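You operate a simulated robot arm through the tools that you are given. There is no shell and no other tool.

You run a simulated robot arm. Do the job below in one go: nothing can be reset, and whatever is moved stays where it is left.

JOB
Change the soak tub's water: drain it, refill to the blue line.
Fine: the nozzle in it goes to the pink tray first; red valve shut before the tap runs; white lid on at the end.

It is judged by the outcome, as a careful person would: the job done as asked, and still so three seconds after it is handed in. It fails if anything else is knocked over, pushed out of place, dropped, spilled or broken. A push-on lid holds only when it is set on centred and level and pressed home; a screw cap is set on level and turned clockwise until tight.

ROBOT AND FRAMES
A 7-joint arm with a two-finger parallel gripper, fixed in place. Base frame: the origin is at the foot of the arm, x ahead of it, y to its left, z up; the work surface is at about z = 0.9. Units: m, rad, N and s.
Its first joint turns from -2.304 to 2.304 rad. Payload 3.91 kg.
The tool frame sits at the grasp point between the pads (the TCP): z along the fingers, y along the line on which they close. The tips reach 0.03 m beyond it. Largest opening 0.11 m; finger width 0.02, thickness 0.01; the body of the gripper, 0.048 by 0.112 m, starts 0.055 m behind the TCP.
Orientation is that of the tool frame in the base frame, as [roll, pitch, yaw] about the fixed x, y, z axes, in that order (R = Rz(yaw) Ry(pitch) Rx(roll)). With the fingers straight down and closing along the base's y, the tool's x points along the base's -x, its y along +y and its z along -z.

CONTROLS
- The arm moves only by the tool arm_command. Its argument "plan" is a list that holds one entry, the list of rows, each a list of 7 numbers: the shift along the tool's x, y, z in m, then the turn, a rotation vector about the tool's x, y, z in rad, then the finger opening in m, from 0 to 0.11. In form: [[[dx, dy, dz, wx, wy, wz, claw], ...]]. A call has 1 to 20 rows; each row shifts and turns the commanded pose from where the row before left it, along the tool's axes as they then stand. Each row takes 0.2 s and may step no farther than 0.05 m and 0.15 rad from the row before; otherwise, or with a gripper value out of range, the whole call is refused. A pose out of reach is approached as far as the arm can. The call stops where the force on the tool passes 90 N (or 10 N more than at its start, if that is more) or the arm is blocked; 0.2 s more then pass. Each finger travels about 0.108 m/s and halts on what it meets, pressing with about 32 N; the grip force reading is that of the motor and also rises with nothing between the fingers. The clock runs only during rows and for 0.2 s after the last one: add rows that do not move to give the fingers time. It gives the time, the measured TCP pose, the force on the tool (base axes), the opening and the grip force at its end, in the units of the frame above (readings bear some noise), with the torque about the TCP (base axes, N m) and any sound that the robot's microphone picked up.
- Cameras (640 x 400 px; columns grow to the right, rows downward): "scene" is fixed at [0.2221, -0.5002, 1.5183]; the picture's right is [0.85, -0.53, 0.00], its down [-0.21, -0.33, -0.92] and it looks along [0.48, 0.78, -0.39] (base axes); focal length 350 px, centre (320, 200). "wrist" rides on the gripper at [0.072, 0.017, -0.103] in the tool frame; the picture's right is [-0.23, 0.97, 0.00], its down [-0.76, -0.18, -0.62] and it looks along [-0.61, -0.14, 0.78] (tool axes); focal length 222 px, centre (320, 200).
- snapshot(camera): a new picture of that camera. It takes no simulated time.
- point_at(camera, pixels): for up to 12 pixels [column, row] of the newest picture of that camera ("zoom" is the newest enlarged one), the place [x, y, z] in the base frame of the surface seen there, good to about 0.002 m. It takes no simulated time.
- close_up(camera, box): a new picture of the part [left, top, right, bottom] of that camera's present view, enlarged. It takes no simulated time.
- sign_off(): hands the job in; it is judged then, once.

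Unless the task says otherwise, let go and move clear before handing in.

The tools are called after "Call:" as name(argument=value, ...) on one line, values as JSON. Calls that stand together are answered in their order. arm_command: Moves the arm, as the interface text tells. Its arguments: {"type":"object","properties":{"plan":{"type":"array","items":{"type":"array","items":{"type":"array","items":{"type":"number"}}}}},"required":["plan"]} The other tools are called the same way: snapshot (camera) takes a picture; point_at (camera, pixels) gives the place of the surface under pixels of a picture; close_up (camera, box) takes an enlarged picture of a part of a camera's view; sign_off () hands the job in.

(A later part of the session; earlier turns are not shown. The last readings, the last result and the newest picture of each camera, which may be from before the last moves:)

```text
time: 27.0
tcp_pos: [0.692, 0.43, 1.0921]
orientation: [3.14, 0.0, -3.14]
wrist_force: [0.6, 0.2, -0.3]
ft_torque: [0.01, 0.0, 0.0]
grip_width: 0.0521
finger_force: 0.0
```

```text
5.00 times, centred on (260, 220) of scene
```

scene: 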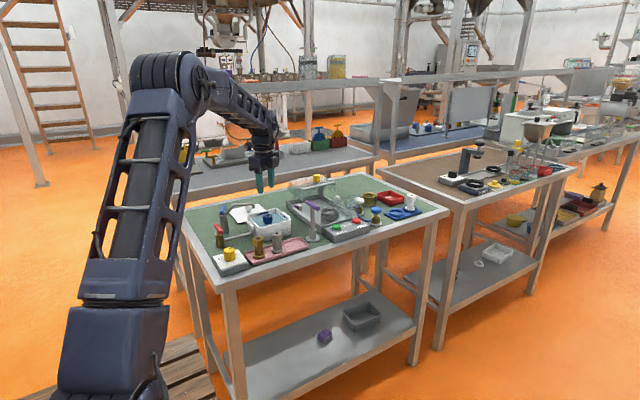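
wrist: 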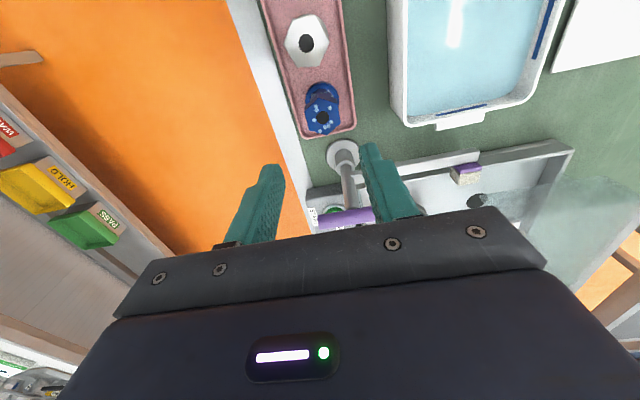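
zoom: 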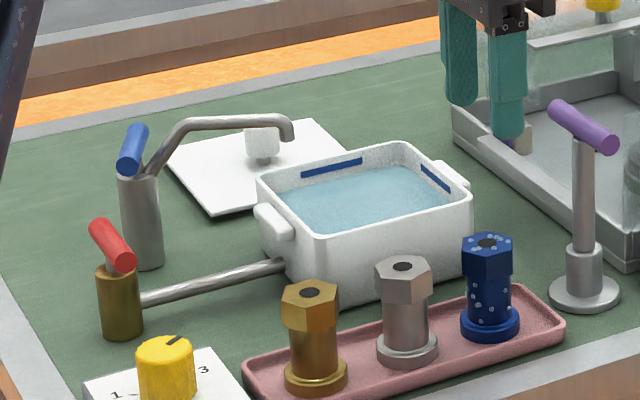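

The blue nozzle stands upright in the pink tray beside the silver one, well inside the rim. Next I will fly over to the red valve at (0.481, 0.570), staying at z about 1.12, and turn the gripper 90° so it closes along x across the handle.

Call:
arm_command(plan=[[[0.0352, 0.0233, -0.005, 0, 0, 0, 0.05], [0.0352, 0.0233, -0.005, 0, 0, 0, 0.05], [0.0352, 0.0233, -0.005, 0, 0, 0, 0.05], [0.0352, 0.0233, -0.005, 0, 0, 0, 0.05], [0.0352, 0.0233, -0.005, 0, 0, 0, 0.05], [0.0352, 0.0235, -0.005, 0, 0, 0, 0.05], [0, 0, 0, 0, 0, 0.1428, 0.05], [0, 0, 0, 0, 0, 0.1428, 0.05], [0, 0, 0, 0, 0, 0.1428, 0.05], [0, 0, 0, 0, 0, 0.1428, 0.05], [0, 0, 0, 0, 0, 0.1428, 0.05], [0, 0, 0, 0, 0, 0.1428, 0.05], [0, 0, 0, 0, 0, 0.1428, 0.05], [0, 0, 0, 0, 0, 0.1428, 0.05], [0, 0, 0, 0, 0, 0.1428, 0.05], [0, 0, 0, 0, 0, 0.1428, 0.05], [0, 0, 0, 0, 0, 0.1428, 0.05], [0, 0, 0, 0, 0, 0, 0.05]]])

Call:
snapshot(camera="wrist")

Call:
snapshot(camera="scene")

```text
time: 30.8
tcp_pos: [0.481, 0.5715, 1.1221]
orientation: [3.14, 0.001, 1.572]
wrist_force: [-0.8, -0.6, -0.3]
ft_torque: [-0.01, 0.03, 0.0]
grip_width: 0.0502
finger_force: 0.1
```

```text
taken
```

wrist: 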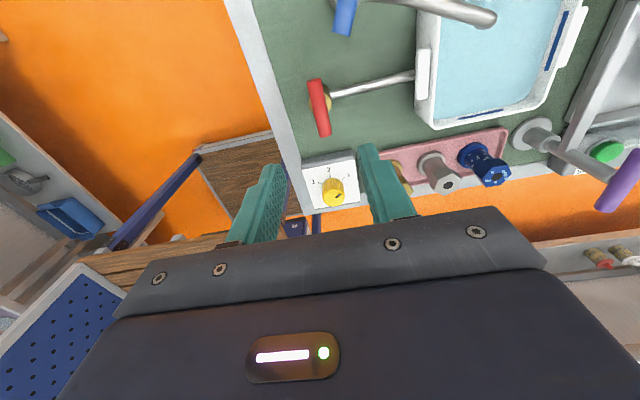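

```text
taken
```

scene: 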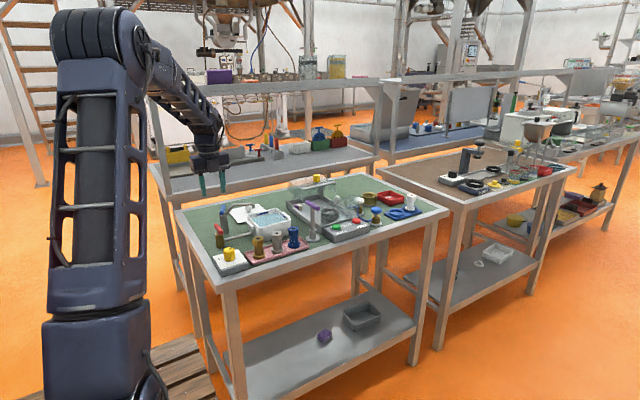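

The gripper is over the red valve, seen at wrist pixels (310–332, 80–135). I will zoom in and measure the handle ends, stem and body height.

Call:
close_up(camera="wrist", box=[290, 60, 370, 150])

Call:
point_at(camera="wrist", pixels=[[313, 83], [323, 132], [319, 107], [310, 95], [327, 95], [316, 120], [330, 118], [328, 100], [330, 107], [345, 92]])

Call:
close_up(camera="scene", box=[205, 215, 245, 255])

```text
4.44 times, centred on (330, 105) of wrist
```

zoom: 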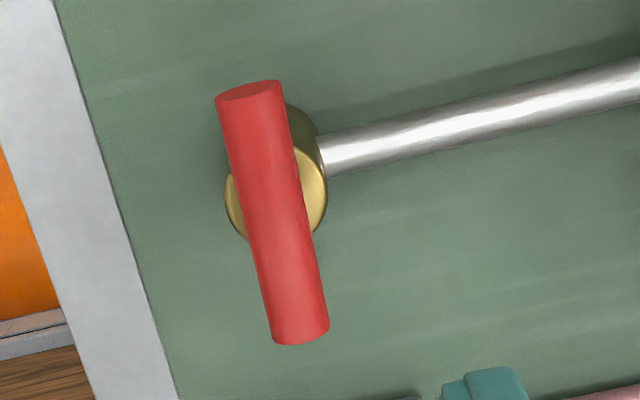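

```text
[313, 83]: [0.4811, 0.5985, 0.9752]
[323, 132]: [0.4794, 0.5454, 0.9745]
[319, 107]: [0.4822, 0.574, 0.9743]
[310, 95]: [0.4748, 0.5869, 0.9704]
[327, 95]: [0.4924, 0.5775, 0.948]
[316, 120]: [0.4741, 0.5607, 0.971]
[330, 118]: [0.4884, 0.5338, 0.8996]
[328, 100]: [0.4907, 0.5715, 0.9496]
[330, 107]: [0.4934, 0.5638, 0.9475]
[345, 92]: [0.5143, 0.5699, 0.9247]
```

```text
10.00 times, centred on (225, 235) of scene
```

zoom: 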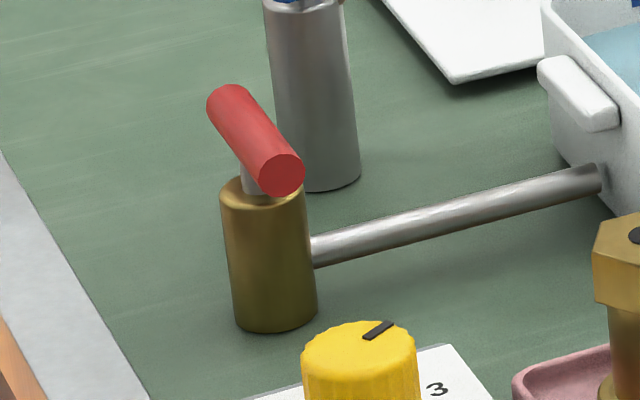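

The red bar runs along y from 0.543 to 0.600 at z 0.961–0.975, with the body top at 0.949. I will descend so the tips stop at about 0.953 and grip the bar at its centre.

Call:
arm_command(plan=[[[0, 0, 0.04, 0, 0, 0, 0.05], [0, 0, 0.04, 0, 0, 0, 0.045], [0, 0, 0.03, 0, 0, 0, 0.045], [0, 0, 0.018, 0, 0, 0, 0.045], [0, 0, 0.01, 0, 0, 0, 0.045], [0, 0, 0, 0, 0, 0, 0.045], [0, 0, 0, 0, 0, 0, 0.0], [0, 0, 0, 0, 0, 0, 0.0], [0, 0, 0, 0, 0, 0, 0.0]]])

Call:
close_up(camera="wrist", box=[220, 60, 460, 240])

Call:
close_up(camera="scene", box=[200, 190, 280, 250])

```text
time: 32.8
tcp_pos: [0.4811, 0.5708, 0.9827]
orientation: [3.141, 0.001, 1.573]
wrist_force: [-10.6, -3.4, -1.7]
ft_torque: [0.13, 0.15, 0.01]
grip_width: 0.0155
finger_force: 45.2
```

```text
2.22 times, centred on (340, 150) of wrist
```

zoom: 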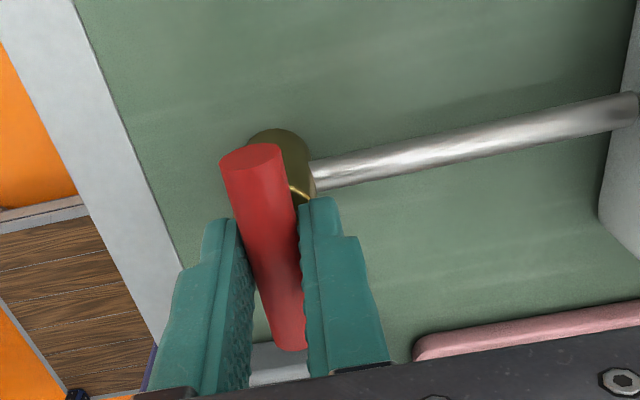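

```text
6.67 times, centred on (240, 220) of scene
```

zoom: 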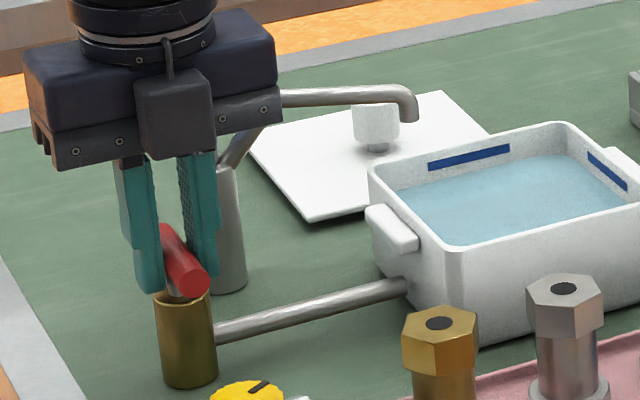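

The bar is gripped (width 0.0155), with a small sideways force of -10.6 N, so I will ease 1.5 mm toward -x. Then I will try a small counter-clockwise turn and read the torque.

Call:
arm_command(plan=[[[0, -0.0015, 0, 0, 0, 0, 0.0], [0, 0, 0, 0, 0, -0.08, 0.0], [0, 0, 0, 0, 0, -0.08, 0.0], [0, 0, 0, 0, 0, 0, 0.0]]])

Call:
close_up(camera="wrist", box=[220, 60, 460, 240])

```text
time: 33.8
tcp_pos: [0.4799, 0.5712, 0.9848]
orientation: [-3.14, 0.001, 1.735]
wrist_force: [-2.1, -2.7, -2.0]
ft_torque: [-0.67, -0.11, -0.04]
grip_width: 0.0159
finger_force: 45.4
```

```text
2.22 times, centred on (340, 150) of wrist
```

zoom: 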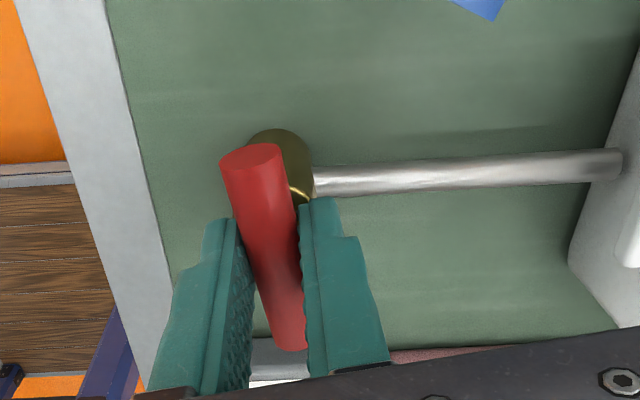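

The handle turned freely with the fingers (torque about z only 0.04), so counter-clockwise is a free direction. I will carry on toward 90° in stages.

Call:
arm_command(plan=[[[0, 0, 0, 0, 0, -0.14, 0.0], [0, 0, 0, 0, 0, -0.14, 0.0], [0, 0, 0, 0, 0, -0.14, 0.0], [0, 0, 0, 0, 0, 0, 0.0]]])

Call:
close_up(camera="scene", box=[200, 180, 320, 260])

```text
time: 34.8
tcp_pos: [0.4784, 0.5713, 0.984]
orientation: [3.141, 0.002, 2.155]
wrist_force: [-6.5, -18.2, -1.0]
ft_torque: [-0.16, 0.24, -0.02]
grip_width: 0.0155
finger_force: 45.2
```

```text
5.00 times, centred on (260, 220) of scene
```

zoom: 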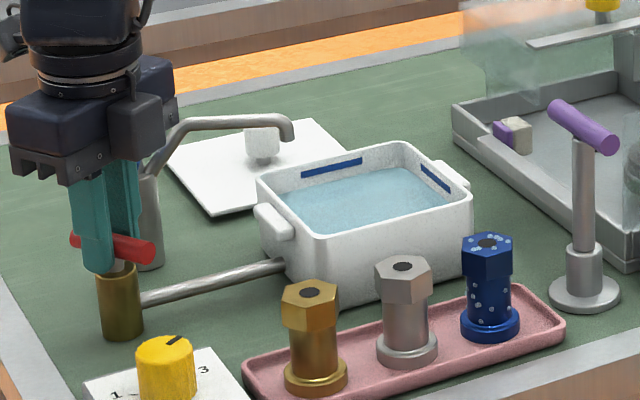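

The handle is following, at about 33°, but a sideways force of about 19 N shows I am slightly off the valve axis. I will shift about 2 mm to relieve it and continue turning.

Call:
arm_command(plan=[[[-0.001, -0.002, 0, 0, 0, 0, 0.0], [0, 0, 0, 0, 0, -0.14, 0.0], [0, 0, 0, 0, 0, -0.14, 0.0], [0, 0, 0, 0, 0, -0.14, 0.0], [0, 0, 0, 0, 0, 0, 0.0]]])

Call:
close_up(camera="scene", box=[200, 180, 320, 260])

```text
time: 36.0
tcp_pos: [0.479, 0.571, 0.9836]
orientation: [3.14, -0.001, 2.572]
wrist_force: [17.9, 23.0, -12.0]
ft_torque: [0.56, -0.15, 0.05]
grip_width: 0.0157
finger_force: 45.1
```

```text
5.00 times, centred on (260, 220) of scene
```

zoom: 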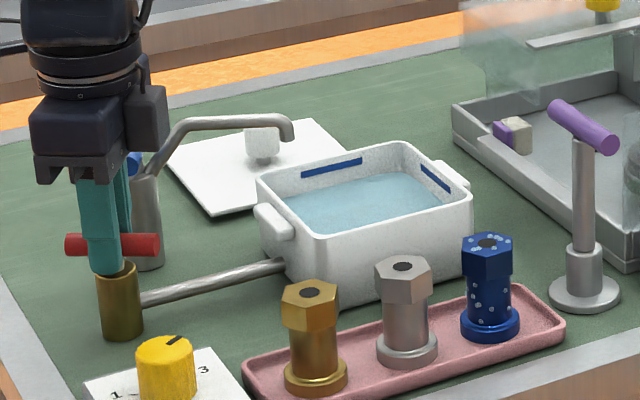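

The handle is at about 57°, and my shift slightly overcompensated (+18, +23 N). I will ease back 1.3 mm and finish the remaining 0.57 rad.

Call:
arm_command(plan=[[[0, 0.0013, 0, 0, 0, 0, 0.0], [0, 0, 0, 0, 0, -0.14, 0.0], [0, 0, 0, 0, 0, -0.14, 0.0], [0, 0, 0, 0, 0, -0.14, 0.0], [0, 0, 0, 0, 0, 0, 0.0]]])

Call:
close_up(camera="scene", box=[200, 180, 320, 260])

```text
time: 37.2
tcp_pos: [0.4787, 0.5701, 0.9843]
orientation: [-3.141, 0.0, 2.993]
wrist_force: [6.1, -1.9, -9.0]
ft_torque: [-0.15, -0.23, 0.01]
grip_width: 0.0158
finger_force: 44.9
```

```text
5.00 times, centred on (260, 220) of scene
```

zoom: 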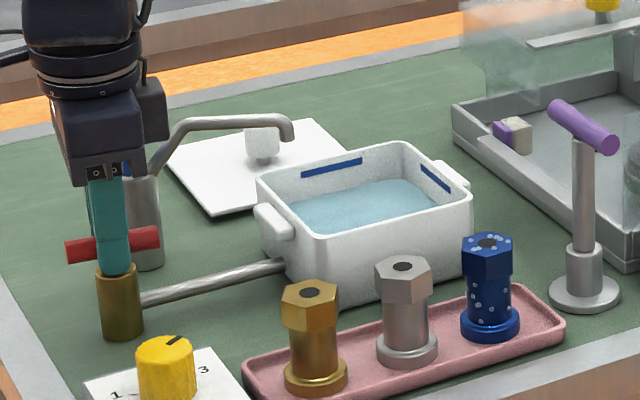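

The handle is almost in line with the drain pipe (about 81°) and the water has started to fall. I will turn the last 0.15 rad and check the torque for the end stop.

Call:
arm_command(plan=[[[0, 0, 0, 0, 0, -0.1, 0.0], [0, 0, 0, 0, 0, -0.05, 0.0], [0, 0, 0, 0, 0, 0, 0.0]]])

Call:
close_up(camera="scene", box=[200, 180, 320, 260])

```text
time: 38.0
tcp_pos: [0.4804, 0.5691, 0.9845]
orientation: [3.141, 0.001, -3.141]
wrist_force: [5.8, -12.5, 1.0]
ft_torque: [-0.27, 0.82, -0.04]
grip_width: 0.016
finger_force: 44.5
```

```text
5.00 times, centred on (260, 220) of scene
```

zoom: 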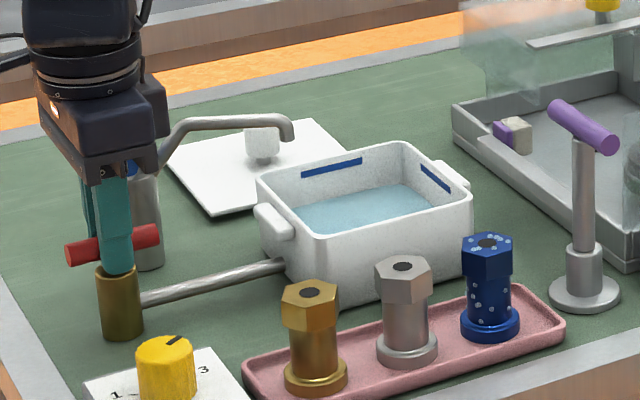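

The red handle is now in line with the pipe and the water is visibly dropping. I will hold here and let it drain for 4 s.

Call:
arm_command(plan=[[[0, -0.0005, 0, 0, 0, 0, 0.0], [0, 0, 0, 0, 0, 0, 0.0], [0, 0, 0, 0, 0, 0, 0.0], [0, 0, 0, 0, 0, 0, 0.0], [0, 0, 0, 0, 0, 0, 0.0], [0, 0, 0, 0, 0, 0, 0.0], [0, 0, 0, 0, 0, 0, 0.0], [0, 0, 0, 0, 0, 0, 0.0], [0, 0, 0, 0, 0, 0, 0.0], [0, 0, 0, 0, 0, 0, 0.0], [0, 0, 0, 0, 0, 0, 0.0], [0, 0, 0, 0, 0, 0, 0.0], [0, 0, 0, 0, 0, 0, 0.0], [0, 0, 0, 0, 0, 0, 0.0], [0, 0, 0, 0, 0, 0, 0.0], [0, 0, 0, 0, 0, 0, 0.0], [0, 0, 0, 0, 0, 0, 0.0], [0, 0, 0, 0, 0, 0, 0.0], [0, 0, 0, 0, 0, 0, 0.0], [0, 0, 0, 0, 0, 0, 0.0]]])

Call:
close_up(camera="scene", box=[230, 190, 310, 250])

Call:
snapshot(camera="wrist")

```text
time: 42.2
tcp_pos: [0.4786, 0.5704, 0.9838]
orientation: [-3.14, 0.0, 3.14]
wrist_force: [15.2, -18.2, 7.7]
ft_torque: [-0.35, -0.32, 0.01]
grip_width: 0.0157
finger_force: 44.7
```

```text
6.67 times, centred on (270, 220) of scene
```

zoom: 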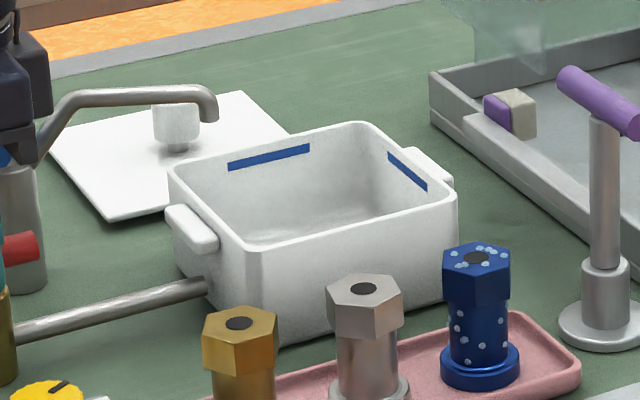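

```text
taken
```

wrist: 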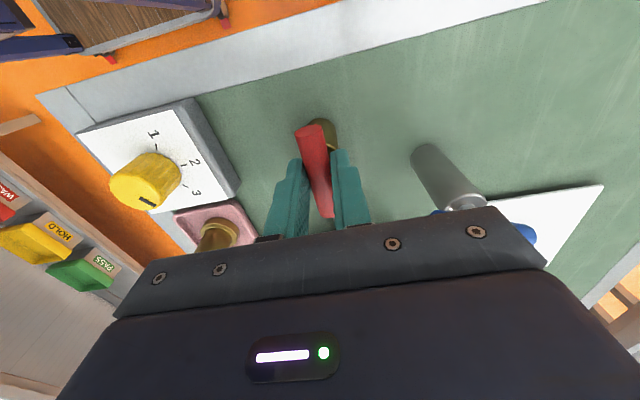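

The tub now looks empty, with only its white inside visible at zoom (330,205). I will check the floor depth and hold another second or so to be sure it is fully drained.

Call:
point_at(camera="zoom", pixels=[[330, 205], [310, 215], [290, 225], [320, 185], [270, 155], [405, 170], [265, 165], [300, 150], [345, 215]])

Call:
arm_command(plan=[[[0, 0, 0, 0, 0, 0, 0.0], [0, 0, 0, 0, 0, 0, 0.0], [0, 0, 0, 0, 0, 0, 0.0], [0, 0, 0, 0, 0, 0, 0.0], [0, 0, 0, 0, 0, 0, 0.0], [0, 0, 0, 0, 0, 0, 0.0], [0, 0, 0, 0, 0, 0, 0.0], [0, 0, 0, 0, 0, 0, 0.0], [0, 0, 0, 0, 0, 0, 0.0], [0, 0, 0, 0, 0, 0, 0.0]]])

Call:
close_up(camera="scene", box=[230, 190, 310, 250])

Call:
point_at(camera="zoom", pixels=[[330, 205], [310, 215], [290, 225], [320, 185], [270, 155], [405, 170], [265, 165], [300, 150], [345, 215]])

```text
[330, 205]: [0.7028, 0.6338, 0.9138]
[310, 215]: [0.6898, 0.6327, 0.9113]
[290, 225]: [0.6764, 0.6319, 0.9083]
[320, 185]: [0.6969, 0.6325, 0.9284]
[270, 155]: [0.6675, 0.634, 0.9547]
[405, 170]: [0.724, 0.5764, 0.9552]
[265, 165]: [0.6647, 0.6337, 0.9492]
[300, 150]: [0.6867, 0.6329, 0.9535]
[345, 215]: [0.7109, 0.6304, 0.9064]
```

```text
time: 44.4
tcp_pos: [0.4778, 0.5707, 0.9842]
orientation: [3.14, 0.001, 3.141]
wrist_force: [14.5, -15.9, 7.9]
ft_torque: [-0.27, -0.21, -0.03]
grip_width: 0.0157
finger_force: 44.8
```

```text
6.67 times, centred on (270, 220) of scene
```

zoom: 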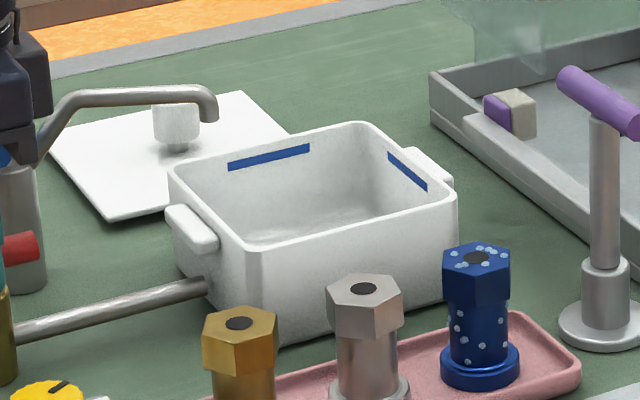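

```text
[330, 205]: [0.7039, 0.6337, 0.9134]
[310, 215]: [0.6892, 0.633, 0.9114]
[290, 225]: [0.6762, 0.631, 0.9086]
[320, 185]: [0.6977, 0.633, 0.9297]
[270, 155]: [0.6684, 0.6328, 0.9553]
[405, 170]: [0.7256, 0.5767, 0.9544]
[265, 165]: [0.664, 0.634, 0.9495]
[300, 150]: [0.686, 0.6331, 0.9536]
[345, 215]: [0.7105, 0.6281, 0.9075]
```

No water is visible (lowest surface seen is 0.906, the tub floor). I will now turn the red valve back clockwise to shut, in stages, relieving the small side force first.

Call:
arm_command(plan=[[[-0.0007, -0.0008, 0, 0, 0, 0, 0.0], [0, 0, 0, 0, 0, 0.14, 0.0], [0, 0, 0, 0, 0, 0.14, 0.0], [0, 0, 0, 0, 0, 0.14, 0.0], [0, 0, 0, 0, 0, 0.14, 0.0]]])

```text
time: 45.6
tcp_pos: [0.4786, 0.5689, 0.9847]
orientation: [3.139, -0.002, 2.58]
wrist_force: [8.8, 15.3, 5.1]
ft_torque: [0.13, -0.4, 0.03]
grip_width: 0.0155
finger_force: 44.7
```

The turn is going well at yaw 2.58, with a modest side force. I will continue with a 0.7 mm correction.

Call:
arm_command(plan=[[[0, 0.0007, 0, 0, 0, 0.14, 0.0], [0, 0, 0, 0, 0, 0.14, 0.0], [0, 0, 0, 0, 0, 0.14, 0.0], [0, 0, 0, 0, 0, 0.14, 0.0]]])

```text
time: 46.6
tcp_pos: [0.4789, 0.5708, 0.9837]
orientation: [3.139, -0.003, 2.021]
wrist_force: [5.3, 30.2, 5.0]
ft_torque: [0.61, -0.07, 0.03]
grip_width: 0.0158
finger_force: 45.3
```

The handle has about 0.45 rad left, with +30 N in y. I will shift about 1.4 mm to relieve it and complete the turn to the shut position.

Call:
arm_command(plan=[[[0.0011, 0.0009, 0, 0, 0, 0.0, 0.0], [0, 0, 0, 0, 0, 0.14, 0.0], [0, 0, 0, 0, 0, 0.14, 0.0], [0, 0, 0, 0, 0, 0.14, 0.0], [0, 0, 0, 0, 0, 0.03, 0.0], [0, 0, 0, 0, 0, 0.0, 0.0]]])

Call:
close_up(camera="scene", box=[200, 180, 320, 260])

```text
time: 48.0
tcp_pos: [0.4802, 0.5705, 0.9832]
orientation: [3.141, 0.001, 1.574]
wrist_force: [-9.2, 11.8, 3.4]
ft_torque: [0.15, 0.14, -0.03]
grip_width: 0.0157
finger_force: 44.2
```

```text
5.00 times, centred on (260, 220) of scene
```

zoom: 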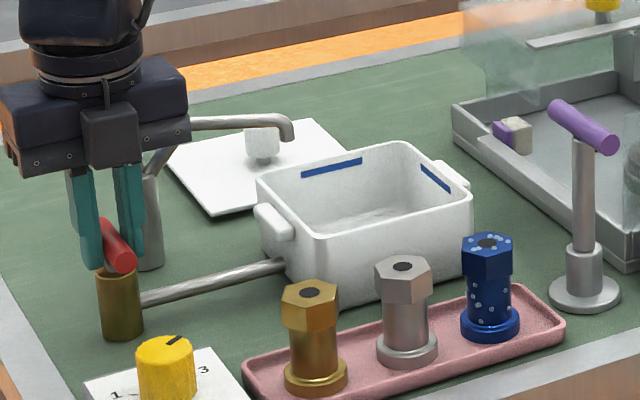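

The handle is back across the pipe at the yaw where I first gripped it. I will open, rise clear and verify its angle.

Call:
arm_command(plan=[[[0, 0, 0, 0, 0, 0, 0.03], [0, 0, 0, 0, 0, 0, 0.045], [0, 0, 0, 0, 0, 0, 0.045], [0, 0, -0.02, 0, 0, 0, 0.045], [0, 0, -0.04, 0, 0, 0, 0.045], [0, 0, -0.04, 0, 0, 0, 0.045], [0, 0, -0.04, 0, 0, 0, 0.045], [0, 0, 0, 0, 0, 0, 0.045]]])

Call:
close_up(camera="wrist", box=[280, 40, 400, 140])

Call:
close_up(camera="scene", box=[200, 190, 280, 250])

```text
time: 49.8
tcp_pos: [0.4826, 0.5704, 1.1239]
orientation: [3.141, 0.0, 1.572]
wrist_force: [0.7, 0.6, 0.3]
ft_torque: [0.03, -0.04, 0.01]
grip_width: 0.0449
finger_force: 0.0
```

```text
4.00 times, centred on (340, 90) of wrist
```

zoom: 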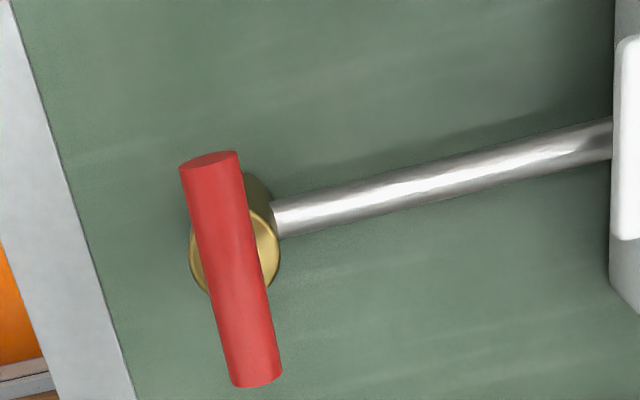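

```text
6.67 times, centred on (240, 220) of scene
```

zoom: 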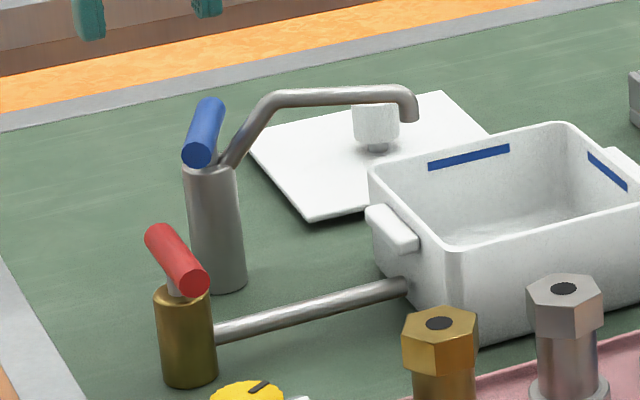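

The red handle looks square to the pipe again. I will verify its end points numerically and measure the blue tap handle at the same time.

Call:
close_up(camera="wrist", box=[280, 40, 400, 140])

Call:
point_at(camera="zoom", pixels=[[210, 168], [222, 220], [234, 270], [246, 325], [255, 370], [267, 240], [300, 215], [600, 145]])

Call:
close_up(camera="scene", box=[200, 190, 280, 250])

Call:
point_at(camera="zoom", pixels=[[210, 102], [200, 125], [197, 150], [215, 120], [205, 100], [190, 160], [232, 130], [210, 168], [228, 165], [212, 230], [240, 160], [265, 105]])

```text
4.00 times, centred on (340, 90) of wrist
```

zoom: 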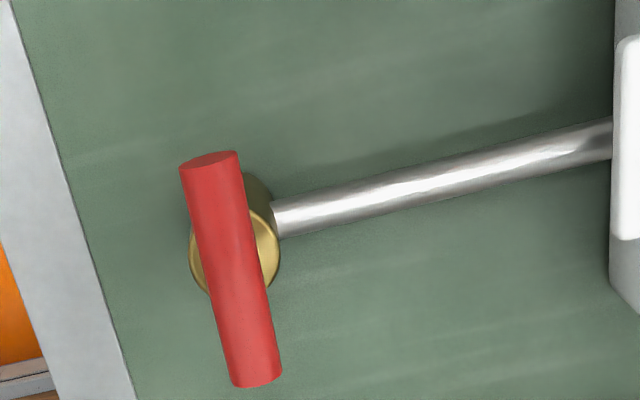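

```text
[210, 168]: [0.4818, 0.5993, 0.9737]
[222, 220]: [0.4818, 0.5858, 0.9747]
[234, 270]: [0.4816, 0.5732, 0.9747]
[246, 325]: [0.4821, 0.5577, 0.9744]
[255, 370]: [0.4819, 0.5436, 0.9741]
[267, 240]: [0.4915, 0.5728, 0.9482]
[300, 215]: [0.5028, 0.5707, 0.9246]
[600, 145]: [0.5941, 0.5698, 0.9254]
```

```text
6.67 times, centred on (240, 220) of scene
```

zoom: 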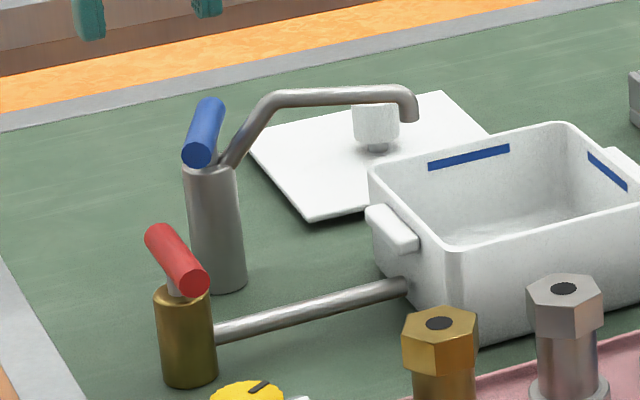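

```text
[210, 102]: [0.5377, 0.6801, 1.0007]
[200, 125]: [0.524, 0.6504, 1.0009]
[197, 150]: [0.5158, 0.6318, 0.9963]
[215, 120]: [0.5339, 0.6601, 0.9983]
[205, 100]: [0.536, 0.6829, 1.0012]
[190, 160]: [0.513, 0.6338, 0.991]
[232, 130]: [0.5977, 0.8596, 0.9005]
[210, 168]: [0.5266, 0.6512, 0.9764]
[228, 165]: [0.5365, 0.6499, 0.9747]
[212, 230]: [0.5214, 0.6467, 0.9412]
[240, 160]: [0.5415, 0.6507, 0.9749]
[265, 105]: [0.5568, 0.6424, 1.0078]
```

The red handle is exactly along y (x 0.4818 throughout) and the pipe runs along x, so it is shut. Next I will look closely at the tap, since its spout rises right beside the blue handle.

Call:
close_up(camera="scene", box=[215, 195, 255, 230])

Call:
point_at(camera="zoom", pixels=[[115, 195], [150, 230], [190, 225], [200, 180], [240, 140], [285, 100], [330, 80], [400, 75], [165, 165], [180, 200], [120, 90], [95, 165]])

Call:
snapshot(camera="wrist")

```text
11.43 times, centred on (235, 212) of scene
```

zoom: 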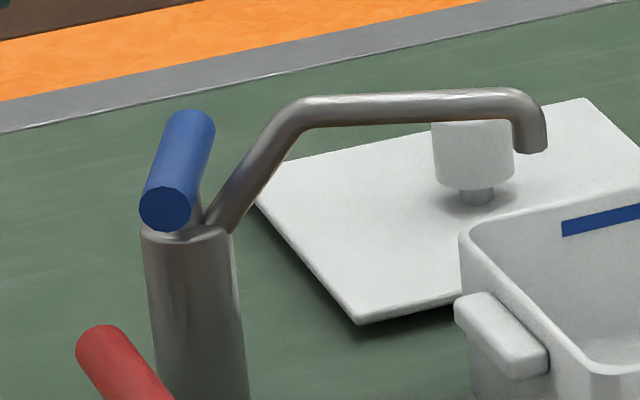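

```text
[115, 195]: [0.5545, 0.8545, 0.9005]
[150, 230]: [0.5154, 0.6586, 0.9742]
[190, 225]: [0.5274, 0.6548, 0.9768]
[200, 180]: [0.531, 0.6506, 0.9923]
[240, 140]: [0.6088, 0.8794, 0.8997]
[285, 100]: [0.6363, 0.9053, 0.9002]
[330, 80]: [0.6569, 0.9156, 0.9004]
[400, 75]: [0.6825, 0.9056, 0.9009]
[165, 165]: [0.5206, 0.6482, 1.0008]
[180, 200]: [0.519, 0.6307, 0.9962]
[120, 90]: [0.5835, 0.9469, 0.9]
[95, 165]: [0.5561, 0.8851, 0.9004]
```

```text
taken
```

wrist: 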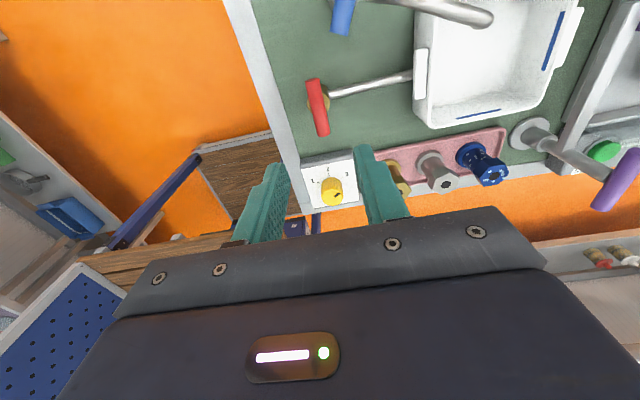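

The spout leaves the body top right next to the handle centre, so a centred grip would foul it. I will instead grip the +y end of the blue bar, away from the spout, so I move above it with the fingers closing along the spout direction (-25°).

Call:
arm_command(plan=[[[0.0357, 0.0171, 0, 0, 0, 0, 0.03], [0.0357, 0.0171, 0, 0, 0, 0, 0.03], [0.0357, 0.0171, 0, 0, 0, 0, 0.03], [0, 0, 0, 0, 0, 0.1455, 0.03], [0, 0, 0, 0, 0, 0.1455, 0.03], [0, 0, 0, 0, 0, 0.1455, 0.03], [0, 0, 0, 0, 0, 0, 0.03]]])

Call:
snapshot(camera="wrist")

Call:
close_up(camera="wrist", box=[270, 40, 390, 140])

```text
time: 51.4
tcp_pos: [0.5326, 0.6775, 1.124]
orientation: [-3.141, 0.001, 1.134]
wrist_force: [0.2, -0.3, 0.1]
ft_torque: [-0.02, 0.0, -0.02]
grip_width: 0.0298
finger_force: 0.1
```

```text
taken
```

wrist: 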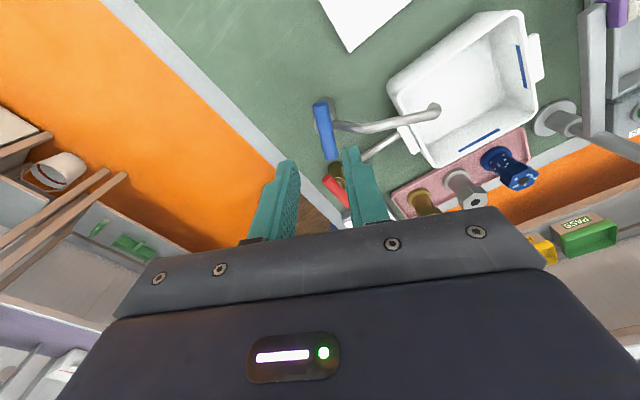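

```text
4.00 times, centred on (330, 90) of wrist
```

zoom: 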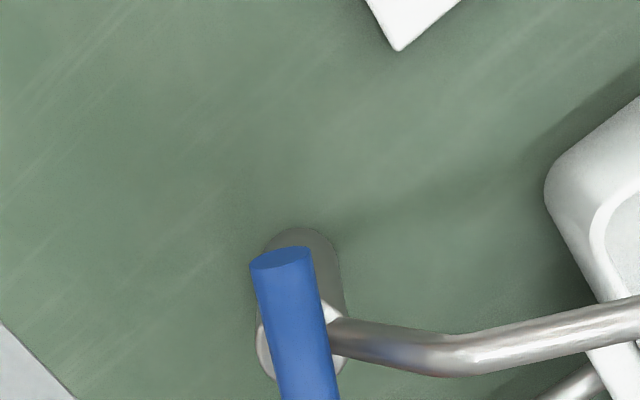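

Call:
close_up(camera="wrist", box=[290, 85, 390, 175])

Call:
point_at(camera="wrist", pixels=[[321, 105], [323, 115], [325, 125], [327, 135], [329, 145], [331, 157], [334, 126], [316, 125], [340, 125], [350, 127], [365, 129]])

```text
4.44 times, centred on (340, 130) of wrist
```

zoom: 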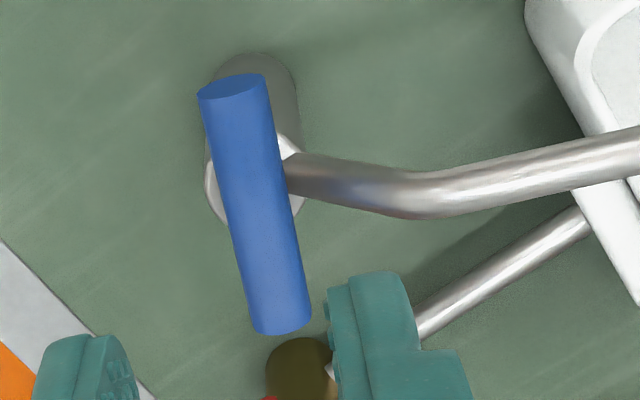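

```text
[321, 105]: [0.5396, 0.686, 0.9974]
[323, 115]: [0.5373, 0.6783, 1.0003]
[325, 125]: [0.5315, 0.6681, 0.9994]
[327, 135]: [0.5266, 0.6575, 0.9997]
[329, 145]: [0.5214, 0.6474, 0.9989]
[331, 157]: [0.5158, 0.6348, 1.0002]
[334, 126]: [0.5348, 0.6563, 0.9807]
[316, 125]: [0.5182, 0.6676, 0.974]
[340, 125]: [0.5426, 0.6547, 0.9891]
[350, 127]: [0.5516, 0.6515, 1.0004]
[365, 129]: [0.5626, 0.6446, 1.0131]
```

The blue bar runs from (0.539, 0.685) to (0.515, 0.632), so its axis is about (0.527, 0.6585). I will lower over its +y end at (0.5355, 0.677) with a 0.026 opening, tips stopping at 0.982, and close.

Call:
arm_command(plan=[[[0.0009, 0.0027, 0.03, 0, 0, 0, 0.026], [0, 0, 0.03, 0, 0, 0, 0.026], [0, 0, 0.025, 0, 0, 0, 0.026], [0, 0, 0.017, 0, 0, 0, 0.026], [0, 0, 0.01, 0, 0, 0, 0.026], [0, 0, 0, 0, 0, 0, 0.026]]])

Call:
close_up(camera="wrist", box=[220, 60, 460, 240])

Call:
close_up(camera="scene", box=[200, 180, 280, 240])

```text
time: 52.8
tcp_pos: [0.5337, 0.6774, 1.0108]
orientation: [3.14, -0.001, 1.137]
wrist_force: [-0.9, 0.3, 0.2]
ft_torque: [-0.02, 0.01, -0.03]
grip_width: 0.0259
finger_force: 0.1
```

```text
2.22 times, centred on (340, 150) of wrist
```

zoom: 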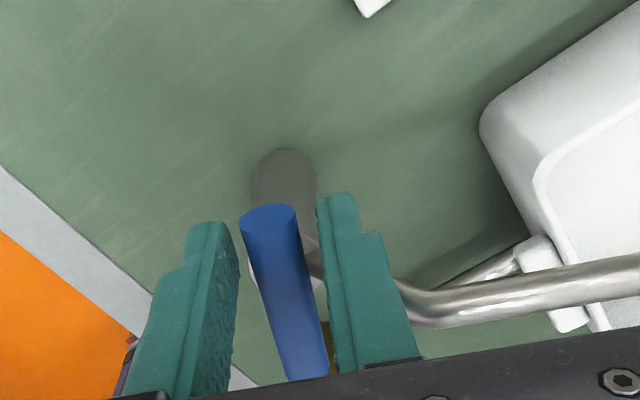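

```text
6.67 times, centred on (240, 210) of scene
```

zoom: 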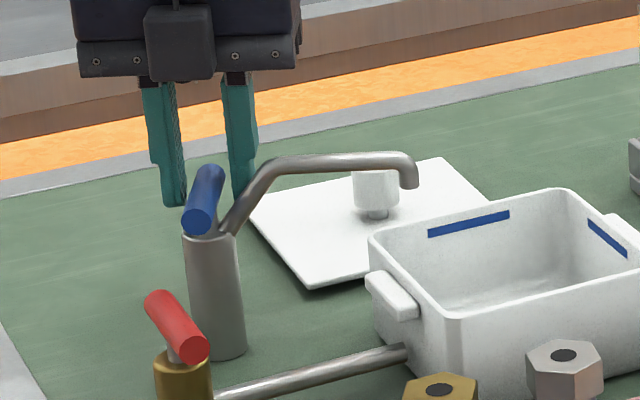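

The fingers bracket the far end of the blue bar, clear of the spout. I will close on it now.

Call:
arm_command(plan=[[[0, 0.001, 0, 0, 0, 0, 0.02], [0, 0, 0, 0, 0, 0, 0.0], [0, 0, 0, 0, 0, 0, 0.0]]])

Call:
close_up(camera="wrist", box=[220, 60, 460, 240])

```text
time: 53.6
tcp_pos: [0.5333, 0.6776, 1.0118]
orientation: [-3.141, 0.0, 1.135]
wrist_force: [-10.2, 5.1, -2.0]
ft_torque: [0.26, 0.17, -0.2]
grip_width: 0.0159
finger_force: 44.9
```

```text
2.22 times, centred on (340, 150) of wrist
```

zoom: 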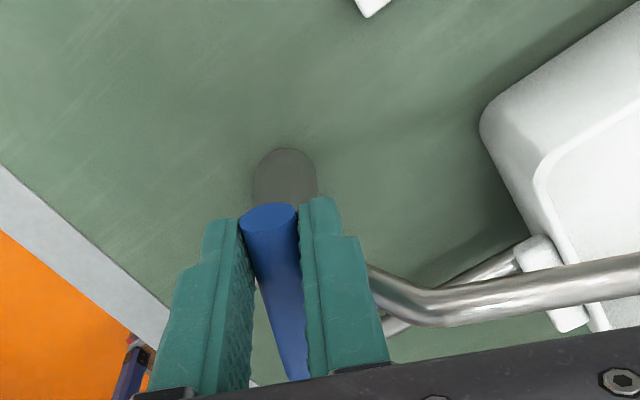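

The bar is gripped. I will try a small counter-clockwise turn around the tap axis (about 0.14 rad) and see whether it yields.

Call:
arm_command(plan=[[[-0.0001, -0.0014, 0, 0, 0, -0.07, 0.0], [-0.0001, -0.0014, 0, 0, 0, -0.07, 0.0]]])

Call:
close_up(camera="wrist", box=[220, 60, 460, 240])

```text
time: 54.2
tcp_pos: [0.5304, 0.679, 1.0119]
orientation: [3.141, 0.0, 1.277]
wrist_force: [-17.3, 3.3, 0.0]
ft_torque: [0.2, 0.3, -0.38]
grip_width: 0.0156
finger_force: 45.1
```

```text
2.22 times, centred on (340, 150) of wrist
```

zoom: 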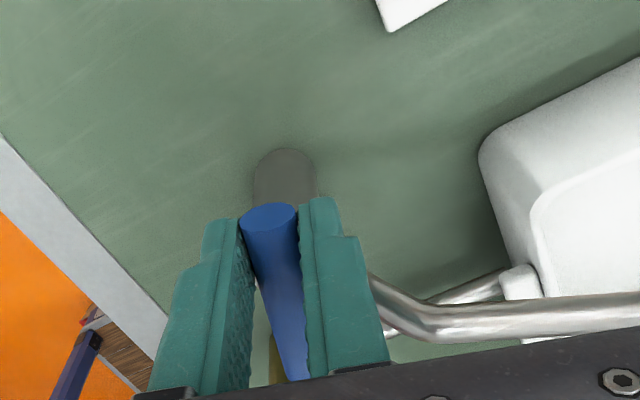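

The handle moved counter-clockwise with the fingers. I will add a small correction for the side force and continue 0.28 rad, then look for flow.

Call:
arm_command(plan=[[[-0.0002, -0.0036, 0, 0, 0, -0.14, 0.0], [-0.0002, -0.0028, 0, 0, 0, -0.14, 0.0]]])

Call:
close_up(camera="scene", box=[205, 180, 305, 250])

```text
time: 54.8
tcp_pos: [0.5263, 0.68, 1.0122]
orientation: [-3.141, 0.001, 1.557]
wrist_force: [-17.3, 2.7, -6.5]
ft_torque: [0.74, 0.28, -0.37]
grip_width: 0.0156
finger_force: 44.7
```

```text
5.71 times, centred on (255, 215) of scene
```

zoom: 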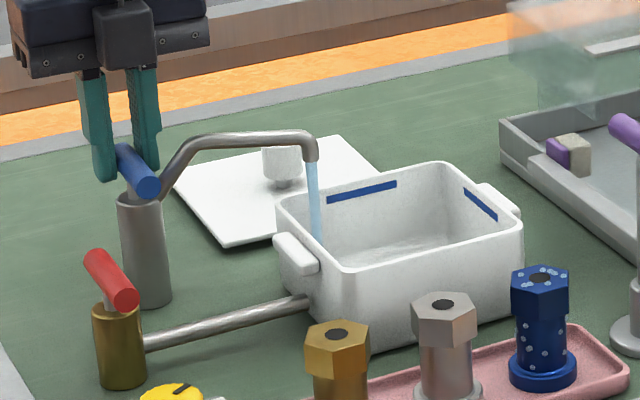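

Water is running from the spout into the tub at zoom (314,200) with the handle only about 24° open, which gives good control. I will hold 1 s and measure the level.

Call:
arm_command(plan=[[[0, -0.0006, 0, 0, 0, 0, 0.0], [0, 0, 0, 0, 0, 0, 0.0], [0, 0, 0, 0, 0, 0, 0.0], [0, 0, 0, 0, 0, 0, 0.0], [0, 0, 0, 0, 0, 0, 0.0]]])

Call:
close_up(camera="scene", box=[240, 190, 300, 240])

Call:
point_at(camera="zoom", pixels=[[300, 210], [330, 190], [280, 225], [250, 160], [250, 152], [200, 168], [200, 176], [310, 142], [310, 148], [380, 200], [440, 190], [420, 175]])

```text
time: 56.0
tcp_pos: [0.5259, 0.6795, 1.0113]
orientation: [-3.141, 0.0, 1.554]
wrist_force: [-15.8, -0.1, -10.8]
ft_torque: [-0.09, 0.29, -0.3]
grip_width: 0.0155
finger_force: 44.8
```

```text
8.00 times, centred on (270, 215) of scene
```

zoom: 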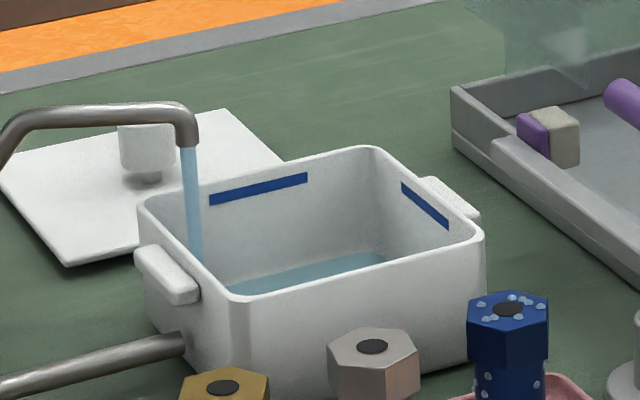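

```text
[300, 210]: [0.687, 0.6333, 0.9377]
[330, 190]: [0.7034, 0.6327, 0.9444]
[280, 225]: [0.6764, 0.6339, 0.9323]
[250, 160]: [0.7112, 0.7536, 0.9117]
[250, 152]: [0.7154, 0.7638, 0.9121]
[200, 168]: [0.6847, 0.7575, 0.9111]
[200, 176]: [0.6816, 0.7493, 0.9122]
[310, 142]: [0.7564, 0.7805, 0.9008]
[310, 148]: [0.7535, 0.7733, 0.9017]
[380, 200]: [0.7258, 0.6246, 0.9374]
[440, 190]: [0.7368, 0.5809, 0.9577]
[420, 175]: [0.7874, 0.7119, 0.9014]
```

Water is already pooling at zoom (300,275). I will measure its level and the blue line's exact top and bottom edges.

Call:
point_at(camera="zoom", pixels=[[300, 280], [340, 265], [370, 258], [260, 181], [260, 185], [260, 189], [260, 192], [230, 193], [290, 181], [425, 200], [425, 206], [425, 211]])

```text
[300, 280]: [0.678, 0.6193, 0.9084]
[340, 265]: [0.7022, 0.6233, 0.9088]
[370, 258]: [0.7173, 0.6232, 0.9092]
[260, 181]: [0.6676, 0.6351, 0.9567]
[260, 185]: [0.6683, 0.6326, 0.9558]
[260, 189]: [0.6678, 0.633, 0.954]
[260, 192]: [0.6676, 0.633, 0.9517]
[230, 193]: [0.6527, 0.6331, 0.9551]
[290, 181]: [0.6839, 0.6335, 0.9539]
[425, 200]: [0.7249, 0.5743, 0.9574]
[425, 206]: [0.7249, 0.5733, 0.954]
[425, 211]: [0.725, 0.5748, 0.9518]
```

Water is at 0.9088 and the blue band spans 0.9515–0.9565 (centre 0.954). I will hold 2 s to find the fill rate.

Call:
arm_command(plan=[[[0, 0, 0, 0, 0, 0, 0.0], [0, 0, 0, 0, 0, 0, 0.0], [0, 0, 0, 0, 0, 0, 0.0], [0, 0, 0, 0, 0, 0, 0.0], [0, 0, 0, 0, 0, 0, 0.0], [0, 0, 0, 0, 0, 0, 0.0], [0, 0, 0, 0, 0, 0, 0.0], [0, 0, 0, 0, 0, 0, 0.0], [0, 0, 0, 0, 0, 0, 0.0]]])

Call:
close_up(camera="scene", box=[240, 190, 300, 240])

Call:
point_at(camera="zoom", pixels=[[300, 280], [340, 265], [370, 258], [330, 260], [380, 250]])

```text
time: 58.0
tcp_pos: [0.5264, 0.6793, 1.0119]
orientation: [-3.141, -0.002, 1.556]
wrist_force: [-15.3, -5.1, -14.6]
ft_torque: [-0.14, 0.25, -0.3]
grip_width: 0.016
finger_force: 45.0
```

```text
8.00 times, centred on (270, 215) of scene
```

zoom: 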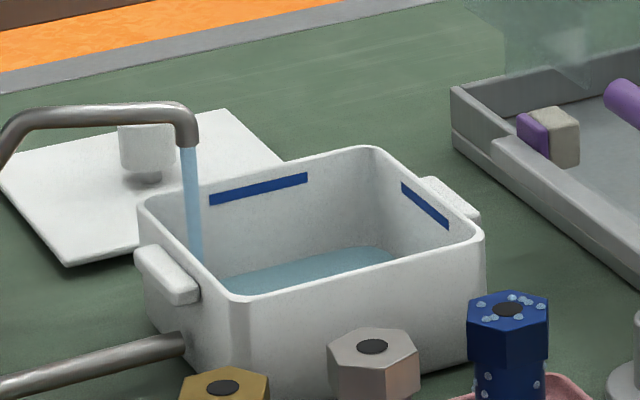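

```text
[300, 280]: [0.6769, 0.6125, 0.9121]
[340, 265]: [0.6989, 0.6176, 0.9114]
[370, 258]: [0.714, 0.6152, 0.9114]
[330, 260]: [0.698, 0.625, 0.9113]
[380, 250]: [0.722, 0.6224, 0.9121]
```

The level rises about 1.4 mm/s (now 0.9117), so about 30 s is needed to reach 0.954. I will hold 4 s at a time and re-check.

Call:
arm_command(plan=[[[0, 0, 0.0004, 0, 0, 0, 0.0], [0, 0, 0, 0, 0, 0, 0.0], [0, 0, 0, 0, 0, 0, 0.0], [0, 0, 0, 0, 0, 0, 0.0], [0, 0, 0, 0, 0, 0, 0.0], [0, 0, 0, 0, 0, 0, 0.0], [0, 0, 0, 0, 0, 0, 0.0], [0, 0, 0, 0, 0, 0, 0.0], [0, 0, 0, 0, 0, 0, 0.0], [0, 0, 0, 0, 0, 0, 0.0], [0, 0, 0, 0, 0, 0, 0.0], [0, 0, 0, 0, 0, 0, 0.0], [0, 0, 0, 0, 0, 0, 0.0], [0, 0, 0, 0, 0, 0, 0.0], [0, 0, 0, 0, 0, 0, 0.0], [0, 0, 0, 0, 0, 0, 0.0], [0, 0, 0, 0, 0, 0, 0.0], [0, 0, 0, 0, 0, 0, 0.0], [0, 0, 0, 0, 0, 0, 0.0], [0, 0, 0, 0, 0, 0, 0.0]]])

Call:
close_up(camera="scene", box=[240, 190, 300, 240])

Call:
point_at(camera="zoom", pixels=[[300, 270], [340, 260], [370, 250], [330, 255], [380, 245]])

```text
time: 62.2
tcp_pos: [0.526, 0.679, 1.0119]
orientation: [-3.141, 0.001, 1.555]
wrist_force: [-12.1, -4.6, -0.6]
ft_torque: [-0.09, 0.21, -0.23]
grip_width: 0.0155
finger_force: 45.5
```

```text
8.00 times, centred on (270, 215) of scene
```

zoom: 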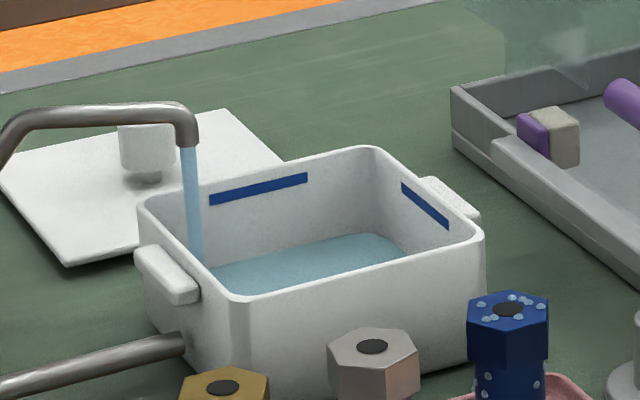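

```text
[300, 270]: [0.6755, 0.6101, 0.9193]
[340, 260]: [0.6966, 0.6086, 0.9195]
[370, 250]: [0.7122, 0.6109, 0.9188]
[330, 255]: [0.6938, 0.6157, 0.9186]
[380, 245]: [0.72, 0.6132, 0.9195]
```

The level is 0.919 at 62.2 s, about 1.7 mm/s. I will hold another 4.2 s.

Call:
arm_command(plan=[[[0, 0, 0, 0, 0, 0, 0.0], [0, 0, 0, 0, 0, 0, 0.0], [0, 0, 0, 0, 0, 0, 0.0], [0, 0, 0, 0, 0, 0, 0.0], [0, 0, 0, 0, 0, 0, 0.0], [0, 0, 0, 0, 0, 0, 0.0], [0, 0, 0, 0, 0, 0, 0.0], [0, 0, 0, 0, 0, 0, 0.0], [0, 0, 0, 0, 0, 0, 0.0], [0, 0, 0, 0, 0, 0, 0.0], [0, 0, 0, 0, 0, 0, 0.0], [0, 0, 0, 0, 0, 0, 0.0], [0, 0, 0, 0, 0, 0, 0.0], [0, 0, 0, 0, 0, 0, 0.0], [0, 0, 0, 0, 0, 0, 0.0], [0, 0, 0, 0, 0, 0, 0.0], [0, 0, 0, 0, 0, 0, 0.0], [0, 0, 0, 0, 0, 0, 0.0], [0, 0, 0, 0, 0, 0, 0.0], [0, 0, 0, 0, 0, 0, 0.0]]])

Call:
close_up(camera="scene", box=[240, 190, 300, 240])

Call:
point_at(camera="zoom", pixels=[[300, 260], [340, 255], [370, 250], [330, 250], [380, 245]])

```text
time: 66.4
tcp_pos: [0.5257, 0.6795, 1.0113]
orientation: [-3.141, -0.002, 1.554]
wrist_force: [-9.1, -0.9, 3.7]
ft_torque: [-0.06, 0.15, -0.18]
grip_width: 0.0158
finger_force: 44.9
```

```text
8.00 times, centred on (270, 215) of scene
```

zoom: 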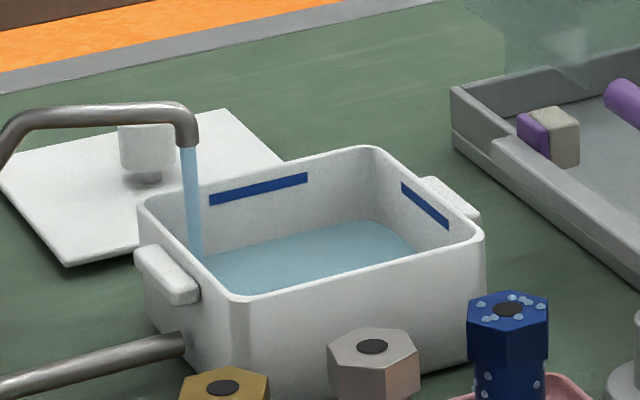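

```text
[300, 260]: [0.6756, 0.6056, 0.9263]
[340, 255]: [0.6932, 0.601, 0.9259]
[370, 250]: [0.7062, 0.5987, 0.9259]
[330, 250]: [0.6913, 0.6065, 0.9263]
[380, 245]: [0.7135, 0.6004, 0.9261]
```

The level is 0.926, rising 1.67 mm/s. I will hold two more 4.2 s periods, checking the reading between them.

Call:
arm_command(plan=[[[0, 0, 0, 0, 0, 0, 0.0], [0, 0, 0, 0, 0, 0, 0.0], [0, 0, 0, 0, 0, 0, 0.0], [0, 0, 0, 0, 0, 0, 0.0], [0, 0, 0, 0, 0, 0, 0.0], [0, 0, 0, 0, 0, 0, 0.0], [0, 0, 0, 0, 0, 0, 0.0], [0, 0, 0, 0, 0, 0, 0.0], [0, 0, 0, 0, 0, 0, 0.0], [0, 0, 0, 0, 0, 0, 0.0], [0, 0, 0, 0, 0, 0, 0.0], [0, 0, 0, 0, 0, 0, 0.0], [0, 0, 0, 0, 0, 0, 0.0], [0, 0, 0, 0, 0, 0, 0.0], [0, 0, 0, 0, 0, 0, 0.0], [0, 0, 0, 0, 0, 0, 0.0], [0, 0, 0, 0, 0, 0, 0.0], [0, 0, 0, 0, 0, 0, 0.0], [0, 0, 0, 0, 0, 0, 0.0], [0, 0, 0, 0, 0, 0, 0.0]]])

Call:
close_up(camera="scene", box=[240, 190, 300, 240])

Call:
point_at(camera="zoom", pixels=[[300, 250], [340, 245], [370, 240], [330, 240], [300, 260]])

```text
time: 70.6
tcp_pos: [0.5247, 0.6798, 1.012]
orientation: [3.141, 0.0, 1.555]
wrist_force: [-6.3, -0.8, 4.3]
ft_torque: [0.01, 0.11, -0.12]
grip_width: 0.0158
finger_force: 44.8
```

```text
8.00 times, centred on (270, 215) of scene
```

zoom: 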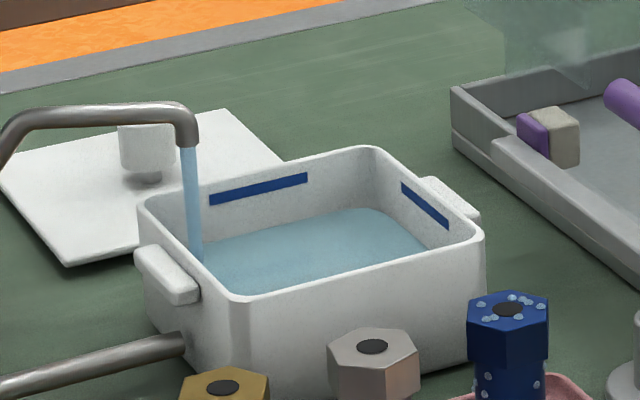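

```text
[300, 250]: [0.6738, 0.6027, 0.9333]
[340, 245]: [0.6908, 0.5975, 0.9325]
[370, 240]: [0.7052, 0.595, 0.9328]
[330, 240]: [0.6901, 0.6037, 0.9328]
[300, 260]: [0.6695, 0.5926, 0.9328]
```

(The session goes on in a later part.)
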